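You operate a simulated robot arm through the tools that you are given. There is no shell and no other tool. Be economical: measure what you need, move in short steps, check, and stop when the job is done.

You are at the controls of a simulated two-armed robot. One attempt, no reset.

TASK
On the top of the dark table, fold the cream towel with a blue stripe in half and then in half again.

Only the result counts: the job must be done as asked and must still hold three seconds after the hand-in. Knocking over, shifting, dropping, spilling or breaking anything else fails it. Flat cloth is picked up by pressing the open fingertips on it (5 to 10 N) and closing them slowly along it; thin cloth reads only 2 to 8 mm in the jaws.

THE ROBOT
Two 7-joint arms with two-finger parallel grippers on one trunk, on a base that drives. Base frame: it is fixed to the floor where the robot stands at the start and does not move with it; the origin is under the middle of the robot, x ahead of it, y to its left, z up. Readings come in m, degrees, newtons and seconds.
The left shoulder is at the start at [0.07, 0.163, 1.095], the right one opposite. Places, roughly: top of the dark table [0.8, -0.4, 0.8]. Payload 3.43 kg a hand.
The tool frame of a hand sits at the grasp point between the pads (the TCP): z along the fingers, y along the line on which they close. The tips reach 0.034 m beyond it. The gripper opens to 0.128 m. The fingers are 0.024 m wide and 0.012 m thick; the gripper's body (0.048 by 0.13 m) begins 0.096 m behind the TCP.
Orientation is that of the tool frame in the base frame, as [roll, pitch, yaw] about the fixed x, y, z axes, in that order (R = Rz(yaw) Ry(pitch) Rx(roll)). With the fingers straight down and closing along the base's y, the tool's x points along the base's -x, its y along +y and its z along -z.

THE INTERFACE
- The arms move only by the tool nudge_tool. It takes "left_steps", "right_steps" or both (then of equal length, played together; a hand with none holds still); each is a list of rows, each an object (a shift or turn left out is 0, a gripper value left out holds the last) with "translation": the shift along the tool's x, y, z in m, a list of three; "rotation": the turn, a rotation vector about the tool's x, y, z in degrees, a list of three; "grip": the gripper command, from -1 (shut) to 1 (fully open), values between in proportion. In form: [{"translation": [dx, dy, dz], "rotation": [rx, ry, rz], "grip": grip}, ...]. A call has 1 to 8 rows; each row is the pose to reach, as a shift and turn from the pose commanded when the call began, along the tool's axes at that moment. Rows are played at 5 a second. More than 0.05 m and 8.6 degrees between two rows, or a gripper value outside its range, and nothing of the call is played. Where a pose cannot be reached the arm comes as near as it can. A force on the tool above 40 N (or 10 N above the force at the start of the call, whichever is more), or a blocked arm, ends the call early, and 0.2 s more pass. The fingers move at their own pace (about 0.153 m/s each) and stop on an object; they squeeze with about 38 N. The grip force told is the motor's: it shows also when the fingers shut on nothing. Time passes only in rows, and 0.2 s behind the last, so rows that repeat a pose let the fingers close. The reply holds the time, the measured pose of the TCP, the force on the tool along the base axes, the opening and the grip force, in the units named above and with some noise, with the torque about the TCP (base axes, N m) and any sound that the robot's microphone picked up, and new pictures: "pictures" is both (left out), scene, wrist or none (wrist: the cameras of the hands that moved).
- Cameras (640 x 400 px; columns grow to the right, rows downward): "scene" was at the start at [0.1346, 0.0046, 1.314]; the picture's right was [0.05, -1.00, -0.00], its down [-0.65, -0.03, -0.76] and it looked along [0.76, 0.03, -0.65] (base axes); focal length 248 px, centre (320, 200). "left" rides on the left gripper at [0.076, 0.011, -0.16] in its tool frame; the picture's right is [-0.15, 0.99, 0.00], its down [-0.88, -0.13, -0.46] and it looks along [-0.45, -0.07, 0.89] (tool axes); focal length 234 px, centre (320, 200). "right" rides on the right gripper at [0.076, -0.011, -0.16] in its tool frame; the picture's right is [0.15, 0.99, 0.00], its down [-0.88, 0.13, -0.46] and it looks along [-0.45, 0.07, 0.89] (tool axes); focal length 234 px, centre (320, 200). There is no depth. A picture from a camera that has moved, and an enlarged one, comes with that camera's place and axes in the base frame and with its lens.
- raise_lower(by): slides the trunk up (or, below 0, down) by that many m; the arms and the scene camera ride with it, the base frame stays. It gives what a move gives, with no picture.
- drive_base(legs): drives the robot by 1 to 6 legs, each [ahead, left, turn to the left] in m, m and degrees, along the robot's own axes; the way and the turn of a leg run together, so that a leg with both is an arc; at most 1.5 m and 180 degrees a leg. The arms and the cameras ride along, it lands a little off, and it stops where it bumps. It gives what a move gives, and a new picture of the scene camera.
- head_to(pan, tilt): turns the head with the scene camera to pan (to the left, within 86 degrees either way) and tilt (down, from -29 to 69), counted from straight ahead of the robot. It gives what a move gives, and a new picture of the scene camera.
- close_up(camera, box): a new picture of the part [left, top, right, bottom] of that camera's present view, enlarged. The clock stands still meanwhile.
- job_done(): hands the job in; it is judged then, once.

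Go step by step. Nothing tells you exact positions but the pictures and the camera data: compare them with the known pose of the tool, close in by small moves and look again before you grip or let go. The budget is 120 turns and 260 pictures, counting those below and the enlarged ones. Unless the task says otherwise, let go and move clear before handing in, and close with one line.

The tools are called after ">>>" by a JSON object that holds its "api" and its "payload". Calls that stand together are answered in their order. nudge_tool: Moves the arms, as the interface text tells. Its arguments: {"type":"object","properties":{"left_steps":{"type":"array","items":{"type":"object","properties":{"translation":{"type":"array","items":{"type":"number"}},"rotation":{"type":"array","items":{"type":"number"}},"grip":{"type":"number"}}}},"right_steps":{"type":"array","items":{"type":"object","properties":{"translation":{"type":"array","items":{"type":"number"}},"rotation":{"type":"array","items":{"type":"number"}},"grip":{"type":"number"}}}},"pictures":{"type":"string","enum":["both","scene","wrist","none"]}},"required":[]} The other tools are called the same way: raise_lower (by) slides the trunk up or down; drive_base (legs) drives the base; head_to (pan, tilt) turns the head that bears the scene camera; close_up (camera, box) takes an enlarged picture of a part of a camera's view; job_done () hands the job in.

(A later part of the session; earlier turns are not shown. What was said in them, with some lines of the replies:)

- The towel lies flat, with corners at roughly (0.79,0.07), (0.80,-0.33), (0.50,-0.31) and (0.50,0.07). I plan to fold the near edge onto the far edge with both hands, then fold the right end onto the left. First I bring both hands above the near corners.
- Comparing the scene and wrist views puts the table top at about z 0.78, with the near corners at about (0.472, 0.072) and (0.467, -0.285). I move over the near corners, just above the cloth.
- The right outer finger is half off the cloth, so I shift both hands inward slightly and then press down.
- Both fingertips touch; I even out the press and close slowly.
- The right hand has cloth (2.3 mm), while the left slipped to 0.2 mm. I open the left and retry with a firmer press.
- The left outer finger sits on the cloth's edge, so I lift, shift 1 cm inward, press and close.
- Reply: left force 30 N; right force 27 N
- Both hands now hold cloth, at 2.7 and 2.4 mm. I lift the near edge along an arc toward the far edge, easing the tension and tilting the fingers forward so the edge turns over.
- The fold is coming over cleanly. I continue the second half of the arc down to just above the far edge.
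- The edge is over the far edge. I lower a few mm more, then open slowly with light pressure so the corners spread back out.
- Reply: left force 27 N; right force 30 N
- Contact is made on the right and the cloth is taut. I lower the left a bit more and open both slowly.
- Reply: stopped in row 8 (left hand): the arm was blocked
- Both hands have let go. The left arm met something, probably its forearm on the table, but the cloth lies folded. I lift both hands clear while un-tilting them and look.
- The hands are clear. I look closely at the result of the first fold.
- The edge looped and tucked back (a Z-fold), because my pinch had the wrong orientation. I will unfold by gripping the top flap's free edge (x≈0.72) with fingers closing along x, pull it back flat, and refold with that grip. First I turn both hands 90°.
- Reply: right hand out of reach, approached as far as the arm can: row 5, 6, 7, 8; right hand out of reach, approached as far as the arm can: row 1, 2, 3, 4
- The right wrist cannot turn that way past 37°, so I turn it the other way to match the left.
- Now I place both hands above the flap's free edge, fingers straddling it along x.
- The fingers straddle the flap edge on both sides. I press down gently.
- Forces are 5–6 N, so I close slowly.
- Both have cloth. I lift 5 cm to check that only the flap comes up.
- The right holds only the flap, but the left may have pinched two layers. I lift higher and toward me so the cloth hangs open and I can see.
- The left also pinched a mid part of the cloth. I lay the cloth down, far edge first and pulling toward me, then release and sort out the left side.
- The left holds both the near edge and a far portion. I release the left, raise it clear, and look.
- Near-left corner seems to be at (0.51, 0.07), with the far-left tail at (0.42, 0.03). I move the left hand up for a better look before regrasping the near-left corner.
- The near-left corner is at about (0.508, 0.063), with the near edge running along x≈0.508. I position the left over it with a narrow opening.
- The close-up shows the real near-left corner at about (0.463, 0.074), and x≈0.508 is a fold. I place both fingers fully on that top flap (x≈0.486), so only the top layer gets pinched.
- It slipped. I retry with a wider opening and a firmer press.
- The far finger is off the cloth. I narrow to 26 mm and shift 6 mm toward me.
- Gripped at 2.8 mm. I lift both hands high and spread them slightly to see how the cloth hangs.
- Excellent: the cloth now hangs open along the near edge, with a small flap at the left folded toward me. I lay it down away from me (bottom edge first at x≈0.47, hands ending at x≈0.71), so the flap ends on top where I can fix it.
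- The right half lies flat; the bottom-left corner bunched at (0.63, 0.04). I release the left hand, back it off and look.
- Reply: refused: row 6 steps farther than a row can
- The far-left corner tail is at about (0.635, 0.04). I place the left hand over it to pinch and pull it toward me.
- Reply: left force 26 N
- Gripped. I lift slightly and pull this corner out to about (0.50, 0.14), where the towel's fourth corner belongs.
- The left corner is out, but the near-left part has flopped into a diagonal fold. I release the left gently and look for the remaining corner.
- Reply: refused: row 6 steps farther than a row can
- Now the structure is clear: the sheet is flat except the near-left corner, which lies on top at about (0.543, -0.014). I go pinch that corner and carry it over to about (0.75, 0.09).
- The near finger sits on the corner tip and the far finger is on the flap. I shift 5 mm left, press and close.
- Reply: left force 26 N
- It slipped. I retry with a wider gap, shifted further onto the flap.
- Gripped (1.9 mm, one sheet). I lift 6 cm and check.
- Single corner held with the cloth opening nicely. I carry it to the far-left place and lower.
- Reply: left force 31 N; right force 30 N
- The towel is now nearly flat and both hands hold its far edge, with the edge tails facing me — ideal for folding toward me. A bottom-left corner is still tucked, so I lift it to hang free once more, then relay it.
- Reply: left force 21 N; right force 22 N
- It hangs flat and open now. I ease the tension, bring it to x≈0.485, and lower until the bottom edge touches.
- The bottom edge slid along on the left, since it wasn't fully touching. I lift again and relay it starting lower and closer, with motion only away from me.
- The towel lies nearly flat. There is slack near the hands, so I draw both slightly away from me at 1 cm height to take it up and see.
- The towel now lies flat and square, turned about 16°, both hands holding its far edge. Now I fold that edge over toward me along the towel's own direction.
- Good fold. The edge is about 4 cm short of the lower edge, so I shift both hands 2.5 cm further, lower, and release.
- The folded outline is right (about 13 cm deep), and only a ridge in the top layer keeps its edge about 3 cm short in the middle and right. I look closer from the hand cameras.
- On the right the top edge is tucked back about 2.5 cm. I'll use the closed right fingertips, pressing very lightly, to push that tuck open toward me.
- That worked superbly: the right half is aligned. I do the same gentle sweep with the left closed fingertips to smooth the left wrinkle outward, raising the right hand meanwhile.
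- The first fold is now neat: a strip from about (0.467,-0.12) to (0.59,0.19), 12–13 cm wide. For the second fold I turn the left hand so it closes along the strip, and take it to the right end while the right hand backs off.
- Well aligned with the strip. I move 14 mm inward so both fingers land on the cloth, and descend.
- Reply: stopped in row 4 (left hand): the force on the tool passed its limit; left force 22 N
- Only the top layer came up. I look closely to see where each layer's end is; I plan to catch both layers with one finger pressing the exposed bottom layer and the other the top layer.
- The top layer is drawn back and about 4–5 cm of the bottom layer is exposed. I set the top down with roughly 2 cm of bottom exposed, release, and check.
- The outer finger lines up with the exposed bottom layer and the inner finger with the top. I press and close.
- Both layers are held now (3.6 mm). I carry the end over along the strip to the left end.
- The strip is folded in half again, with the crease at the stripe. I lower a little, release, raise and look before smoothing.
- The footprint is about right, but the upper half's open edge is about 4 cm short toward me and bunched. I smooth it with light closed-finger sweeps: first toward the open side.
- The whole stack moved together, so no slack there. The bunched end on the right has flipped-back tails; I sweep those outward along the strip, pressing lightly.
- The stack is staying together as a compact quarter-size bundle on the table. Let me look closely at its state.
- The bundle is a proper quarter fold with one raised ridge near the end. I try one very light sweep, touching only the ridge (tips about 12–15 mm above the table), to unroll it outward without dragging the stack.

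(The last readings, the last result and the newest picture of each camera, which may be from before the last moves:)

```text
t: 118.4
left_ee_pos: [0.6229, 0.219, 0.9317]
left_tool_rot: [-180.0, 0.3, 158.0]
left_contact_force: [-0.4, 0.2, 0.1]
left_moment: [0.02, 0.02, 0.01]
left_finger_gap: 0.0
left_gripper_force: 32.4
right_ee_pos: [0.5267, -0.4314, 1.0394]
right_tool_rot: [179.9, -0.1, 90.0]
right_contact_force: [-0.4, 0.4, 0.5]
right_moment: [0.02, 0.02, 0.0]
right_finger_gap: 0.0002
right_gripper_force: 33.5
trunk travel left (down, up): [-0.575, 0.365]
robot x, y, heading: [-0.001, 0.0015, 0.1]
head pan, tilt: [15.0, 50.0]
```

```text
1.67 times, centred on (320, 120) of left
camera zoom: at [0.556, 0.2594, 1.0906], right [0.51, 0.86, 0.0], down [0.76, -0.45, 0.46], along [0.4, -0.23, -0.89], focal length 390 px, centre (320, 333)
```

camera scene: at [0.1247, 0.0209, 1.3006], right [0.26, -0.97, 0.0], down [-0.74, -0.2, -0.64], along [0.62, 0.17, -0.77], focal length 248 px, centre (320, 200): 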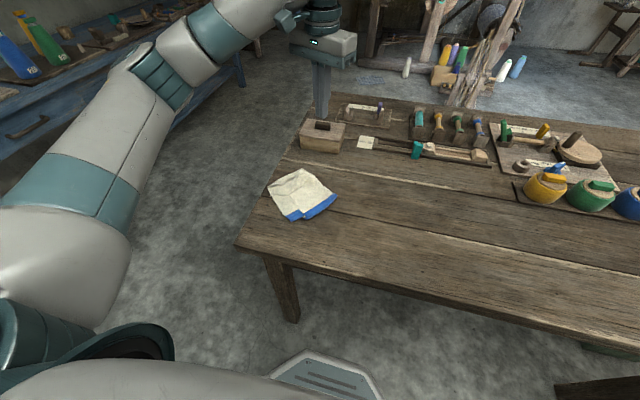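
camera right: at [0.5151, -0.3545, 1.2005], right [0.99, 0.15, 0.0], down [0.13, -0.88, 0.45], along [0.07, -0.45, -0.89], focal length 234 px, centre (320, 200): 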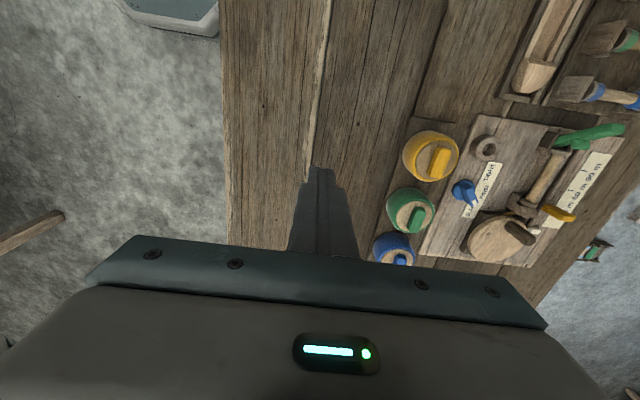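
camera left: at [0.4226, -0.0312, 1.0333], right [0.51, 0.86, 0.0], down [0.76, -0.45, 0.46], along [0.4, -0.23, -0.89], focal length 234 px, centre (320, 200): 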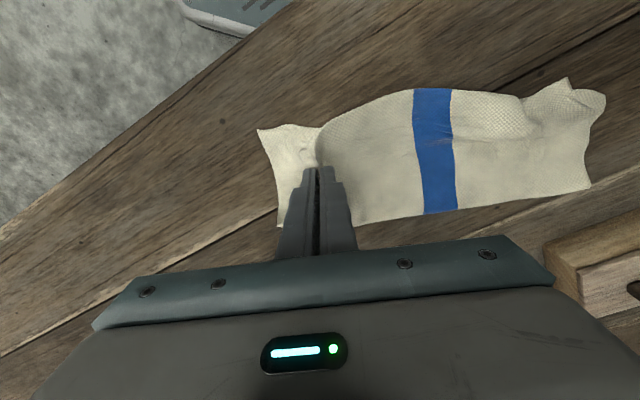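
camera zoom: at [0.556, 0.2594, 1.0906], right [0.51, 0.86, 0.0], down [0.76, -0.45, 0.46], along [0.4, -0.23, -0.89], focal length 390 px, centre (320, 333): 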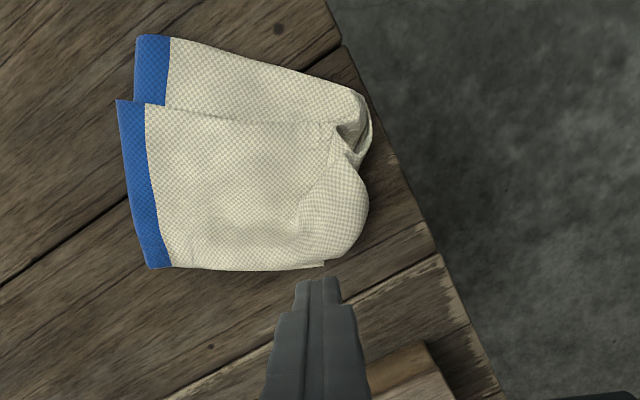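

Much better: the upper half now covers the lower. The stack's left end is very near the table edge, so I press on its centre and drag the whole stack about 8 cm back to the right.

>>> {"api": "nudge_tool", "payload": {"left_steps": [{"translation": [0.03, -0.028, 0.02]}, {"translation": [0.058, -0.052, 0.05]}, {"translation": [0.06, -0.055, 0.085]}, {"translation": [0.06, -0.055, 0.107]}, {"translation": [0.06, -0.055, 0.1125]}], "pictures": "none"}}

>>> {"api": "nudge_tool", "payload": {"left_steps": [{"translation": [0, 0, 0.0025]}, {"translation": [-0.005, -0.013, 0.0025]}, {"translation": [-0.011, -0.027, 0.0025]}, {"translation": [-0.017, -0.041, 0.0025]}, {"translation": [-0.023, -0.055, 0.0025]}, {"translation": [-0.03, -0.07, 0.0025]}, {"translation": [-0.032, -0.078, 0.0025]}, {"translation": [-0.032, -0.078, -0.03]}], "pictures": "none"}}

>>> {"api": "close_up", "payload": {"camera": "scene", "box": [240, 145, 400, 245]}}

```text
t: 119.6
left_ee_pos: [0.5447, 0.1918, 0.8189]
left_tool_rot: [179.7, 0.7, 158.0]
left_contact_force: [0.2, 1.0, 12.7]
left_moment: [0.15, 0.07, -0.06]
left_finger_gap: 0.0
left_gripper_force: 33.2
right_ee_pos: [0.526, -0.4298, 1.0406]
right_tool_rot: [179.8, 0.1, 90.0]
right_contact_force: [-0.3, -0.1, 0.8]
right_moment: [0.01, -0.03, 0.0]
right_finger_gap: 0.0
right_gripper_force: 33.1
trunk travel left (down, up): [-0.575, 0.365]
robot x, y, heading: [0.0021, -0.0029, 0.2]
head pan, tilt: [15.0, 50.0]
```

```text
t: 120.5
left_ee_pos: [0.5445, 0.1585, 0.8186]
left_tool_rot: [-179.9, 0.7, 158.0]
left_contact_force: [-6.5, 2.0, 20.0]
left_moment: [0.16, 0.39, 0.03]
left_finger_gap: 0.0001
left_gripper_force: 33.3
right_ee_pos: [0.5266, -0.4301, 1.0399]
right_tool_rot: [179.8, -0.1, 90.1]
right_contact_force: [0.8, 0.1, -0.1]
right_moment: [0.0, 0.06, 0.02]
right_finger_gap: 0.0
right_gripper_force: 32.8
trunk travel left (down, up): [-0.575, 0.365]
robot x, y, heading: [-0.0016, -0.0002, 0.3]
head pan, tilt: [15.0, 50.0]
stopped in row 4 (left hand): the force on the tool passed its limit (the readings are from after the stop); the commanded pose is now the measured one
```

```text
4.00 times, centred on (320, 195) of scene
camera zoom: at [0.123, 0.0206, 1.3004], right [0.26, -0.97, 0.0], down [-0.74, -0.2, -0.64], along [0.62, 0.17, -0.77], focal length 994 px, centre (320, 220)
```

zoom: 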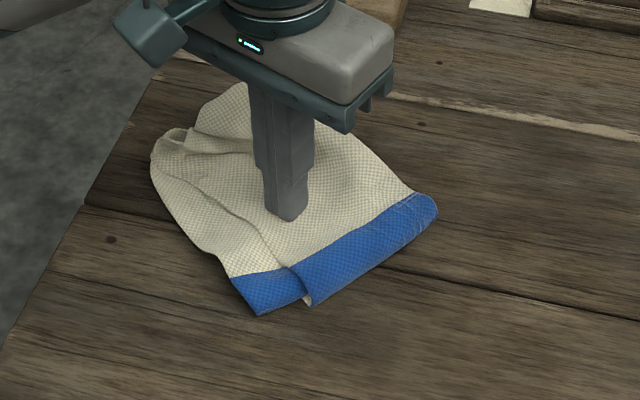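

The stack moves as one. I continue with less pressure.

>>> {"api": "nudge_tool", "payload": {"left_steps": [{"translation": [0, 0, -0.0005]}, {"translation": [-0.005, -0.012, -0.0005]}, {"translation": [-0.01, -0.025, -0.0005]}, {"translation": [-0.015, -0.037, -0.0005]}, {"translation": [-0.018, -0.045, -0.0005]}, {"translation": [-0.018, -0.045, -0.03]}, {"translation": [-0.05, -0.045, -0.07]}, {"translation": [-0.09, -0.045, -0.1]}], "pictures": "none"}}

>>> {"api": "close_up", "payload": {"camera": "scene", "box": [240, 145, 400, 245]}}

>>> {"api": "close_up", "payload": {"camera": "left", "box": [160, 0, 480, 240]}}

```text
refused: row 7 steps farther than a row can; nothing moved
```

```text
4.00 times, centred on (320, 195) of scene
camera zoom: at [0.123, 0.0206, 1.3004], right [0.26, -0.97, 0.0], down [-0.74, -0.2, -0.64], along [0.62, 0.17, -0.77], focal length 994 px, centre (320, 220)
```

zoom: 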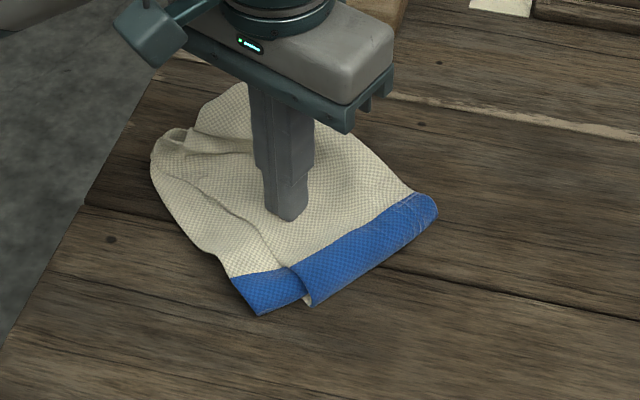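

```text
1.67 times, centred on (320, 120) of left
camera zoom: at [0.4776, 0.1974, 0.9773], right [0.51, 0.86, 0.0], down [0.76, -0.45, 0.47], along [0.4, -0.23, -0.88], focal length 390 px, centre (320, 333)
```

zoom: 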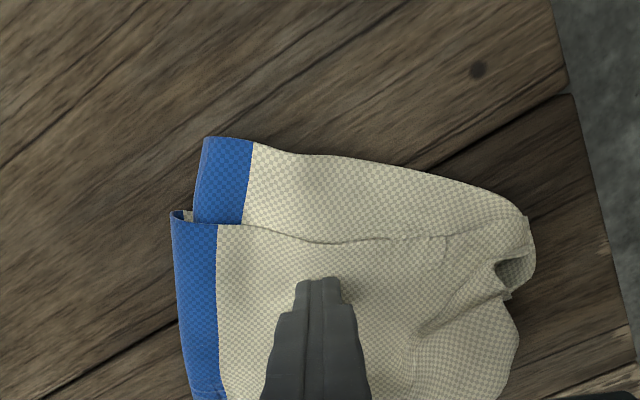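

The stack is already well on the table, a few cm clear of the edge. I lift the hand straight off and move it clear.

>>> {"api": "nudge_tool", "payload": {"left_steps": [{"translation": [0, 0, -0.03]}, {"translation": [0, 0, -0.07]}, {"translation": [-0.01, 0, -0.11]}, {"translation": [-0.04, 0.01, -0.14]}, {"translation": [-0.08, 0.02, -0.16]}, {"translation": [-0.12, 0.03, -0.18]}], "pictures": "scene"}}

>>> {"api": "close_up", "payload": {"camera": "scene", "box": [240, 145, 400, 245]}}

>>> {"api": "close_up", "payload": {"camera": "left", "box": [160, 0, 480, 240]}}

```text
t: 122.0
left_ee_pos: [0.6683, 0.1388, 0.9969]
left_tool_rot: [180.0, 0.4, 158.1]
left_contact_force: [0.5, 0.7, 0.3]
left_moment: [0.03, 0.02, 0.02]
left_finger_gap: 0.0
left_gripper_force: 33.0
right_ee_pos: [0.5273, -0.4294, 1.0408]
right_tool_rot: [-180.0, -0.1, 90.1]
right_contact_force: [0.2, -0.2, 0.2]
right_moment: [0.03, -0.01, 0.02]
right_finger_gap: 0.0001
right_gripper_force: 32.8
trunk travel left (down, up): [-0.575, 0.365]
robot x, y, heading: [-0.0013, -0.0002, 0.1]
head pan, tilt: [15.0, 50.0]
camera scene: at [0.1248, 0.0203, 1.3005], right [0.26, -0.97, 0.0], down [-0.74, -0.2, -0.64], along [0.62, 0.17, -0.77], focal length 248 px, centre (320, 200)
```

scene: 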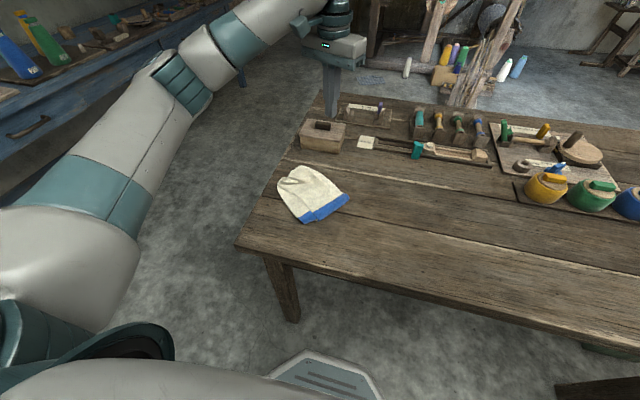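

```text
4.00 times, centred on (320, 195) of scene
camera zoom: at [0.1248, 0.0203, 1.3005], right [0.26, -0.97, 0.0], down [-0.74, -0.2, -0.64], along [0.62, 0.17, -0.77], focal length 994 px, centre (320, 220)
```

zoom: 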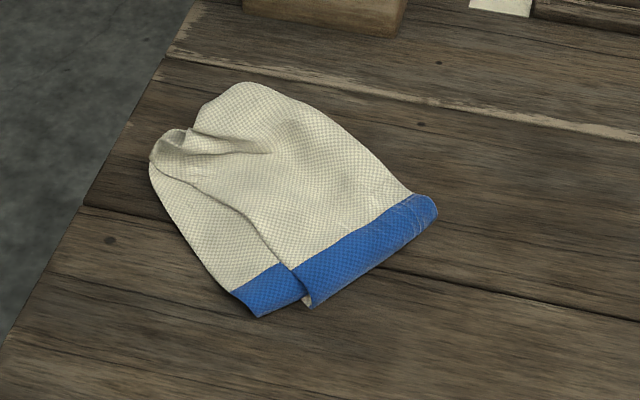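

```text
1.67 times, centred on (320, 120) of left
camera zoom: at [0.6011, 0.1788, 1.1562], right [0.51, 0.86, 0.0], down [0.76, -0.45, 0.46], along [0.4, -0.23, -0.89], focal length 390 px, centre (320, 333)
```

zoom: 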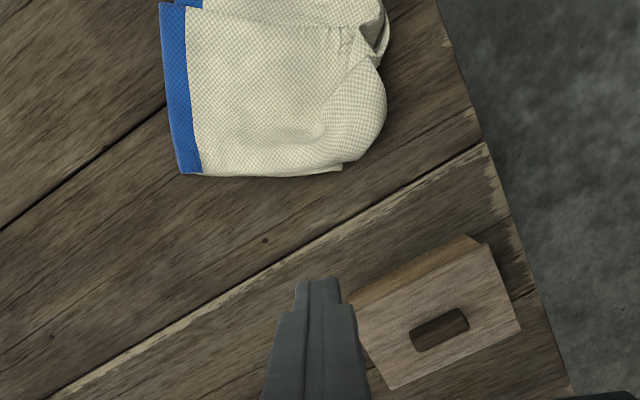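

The towel lies on the table folded into a quarter-size stack, the other items look undisturbed, and both hands are clear, so I hand in.

>>> {"api": "job_done", "payload": {}}

```text
The job is handed in.
```

The cream towel is folded in half and then in half again on the dark table. It is a compact four-layer stack with the second crease on the blue stripe. The top half is set back about 4 cm along the open side, and a small bunch is left at one end.
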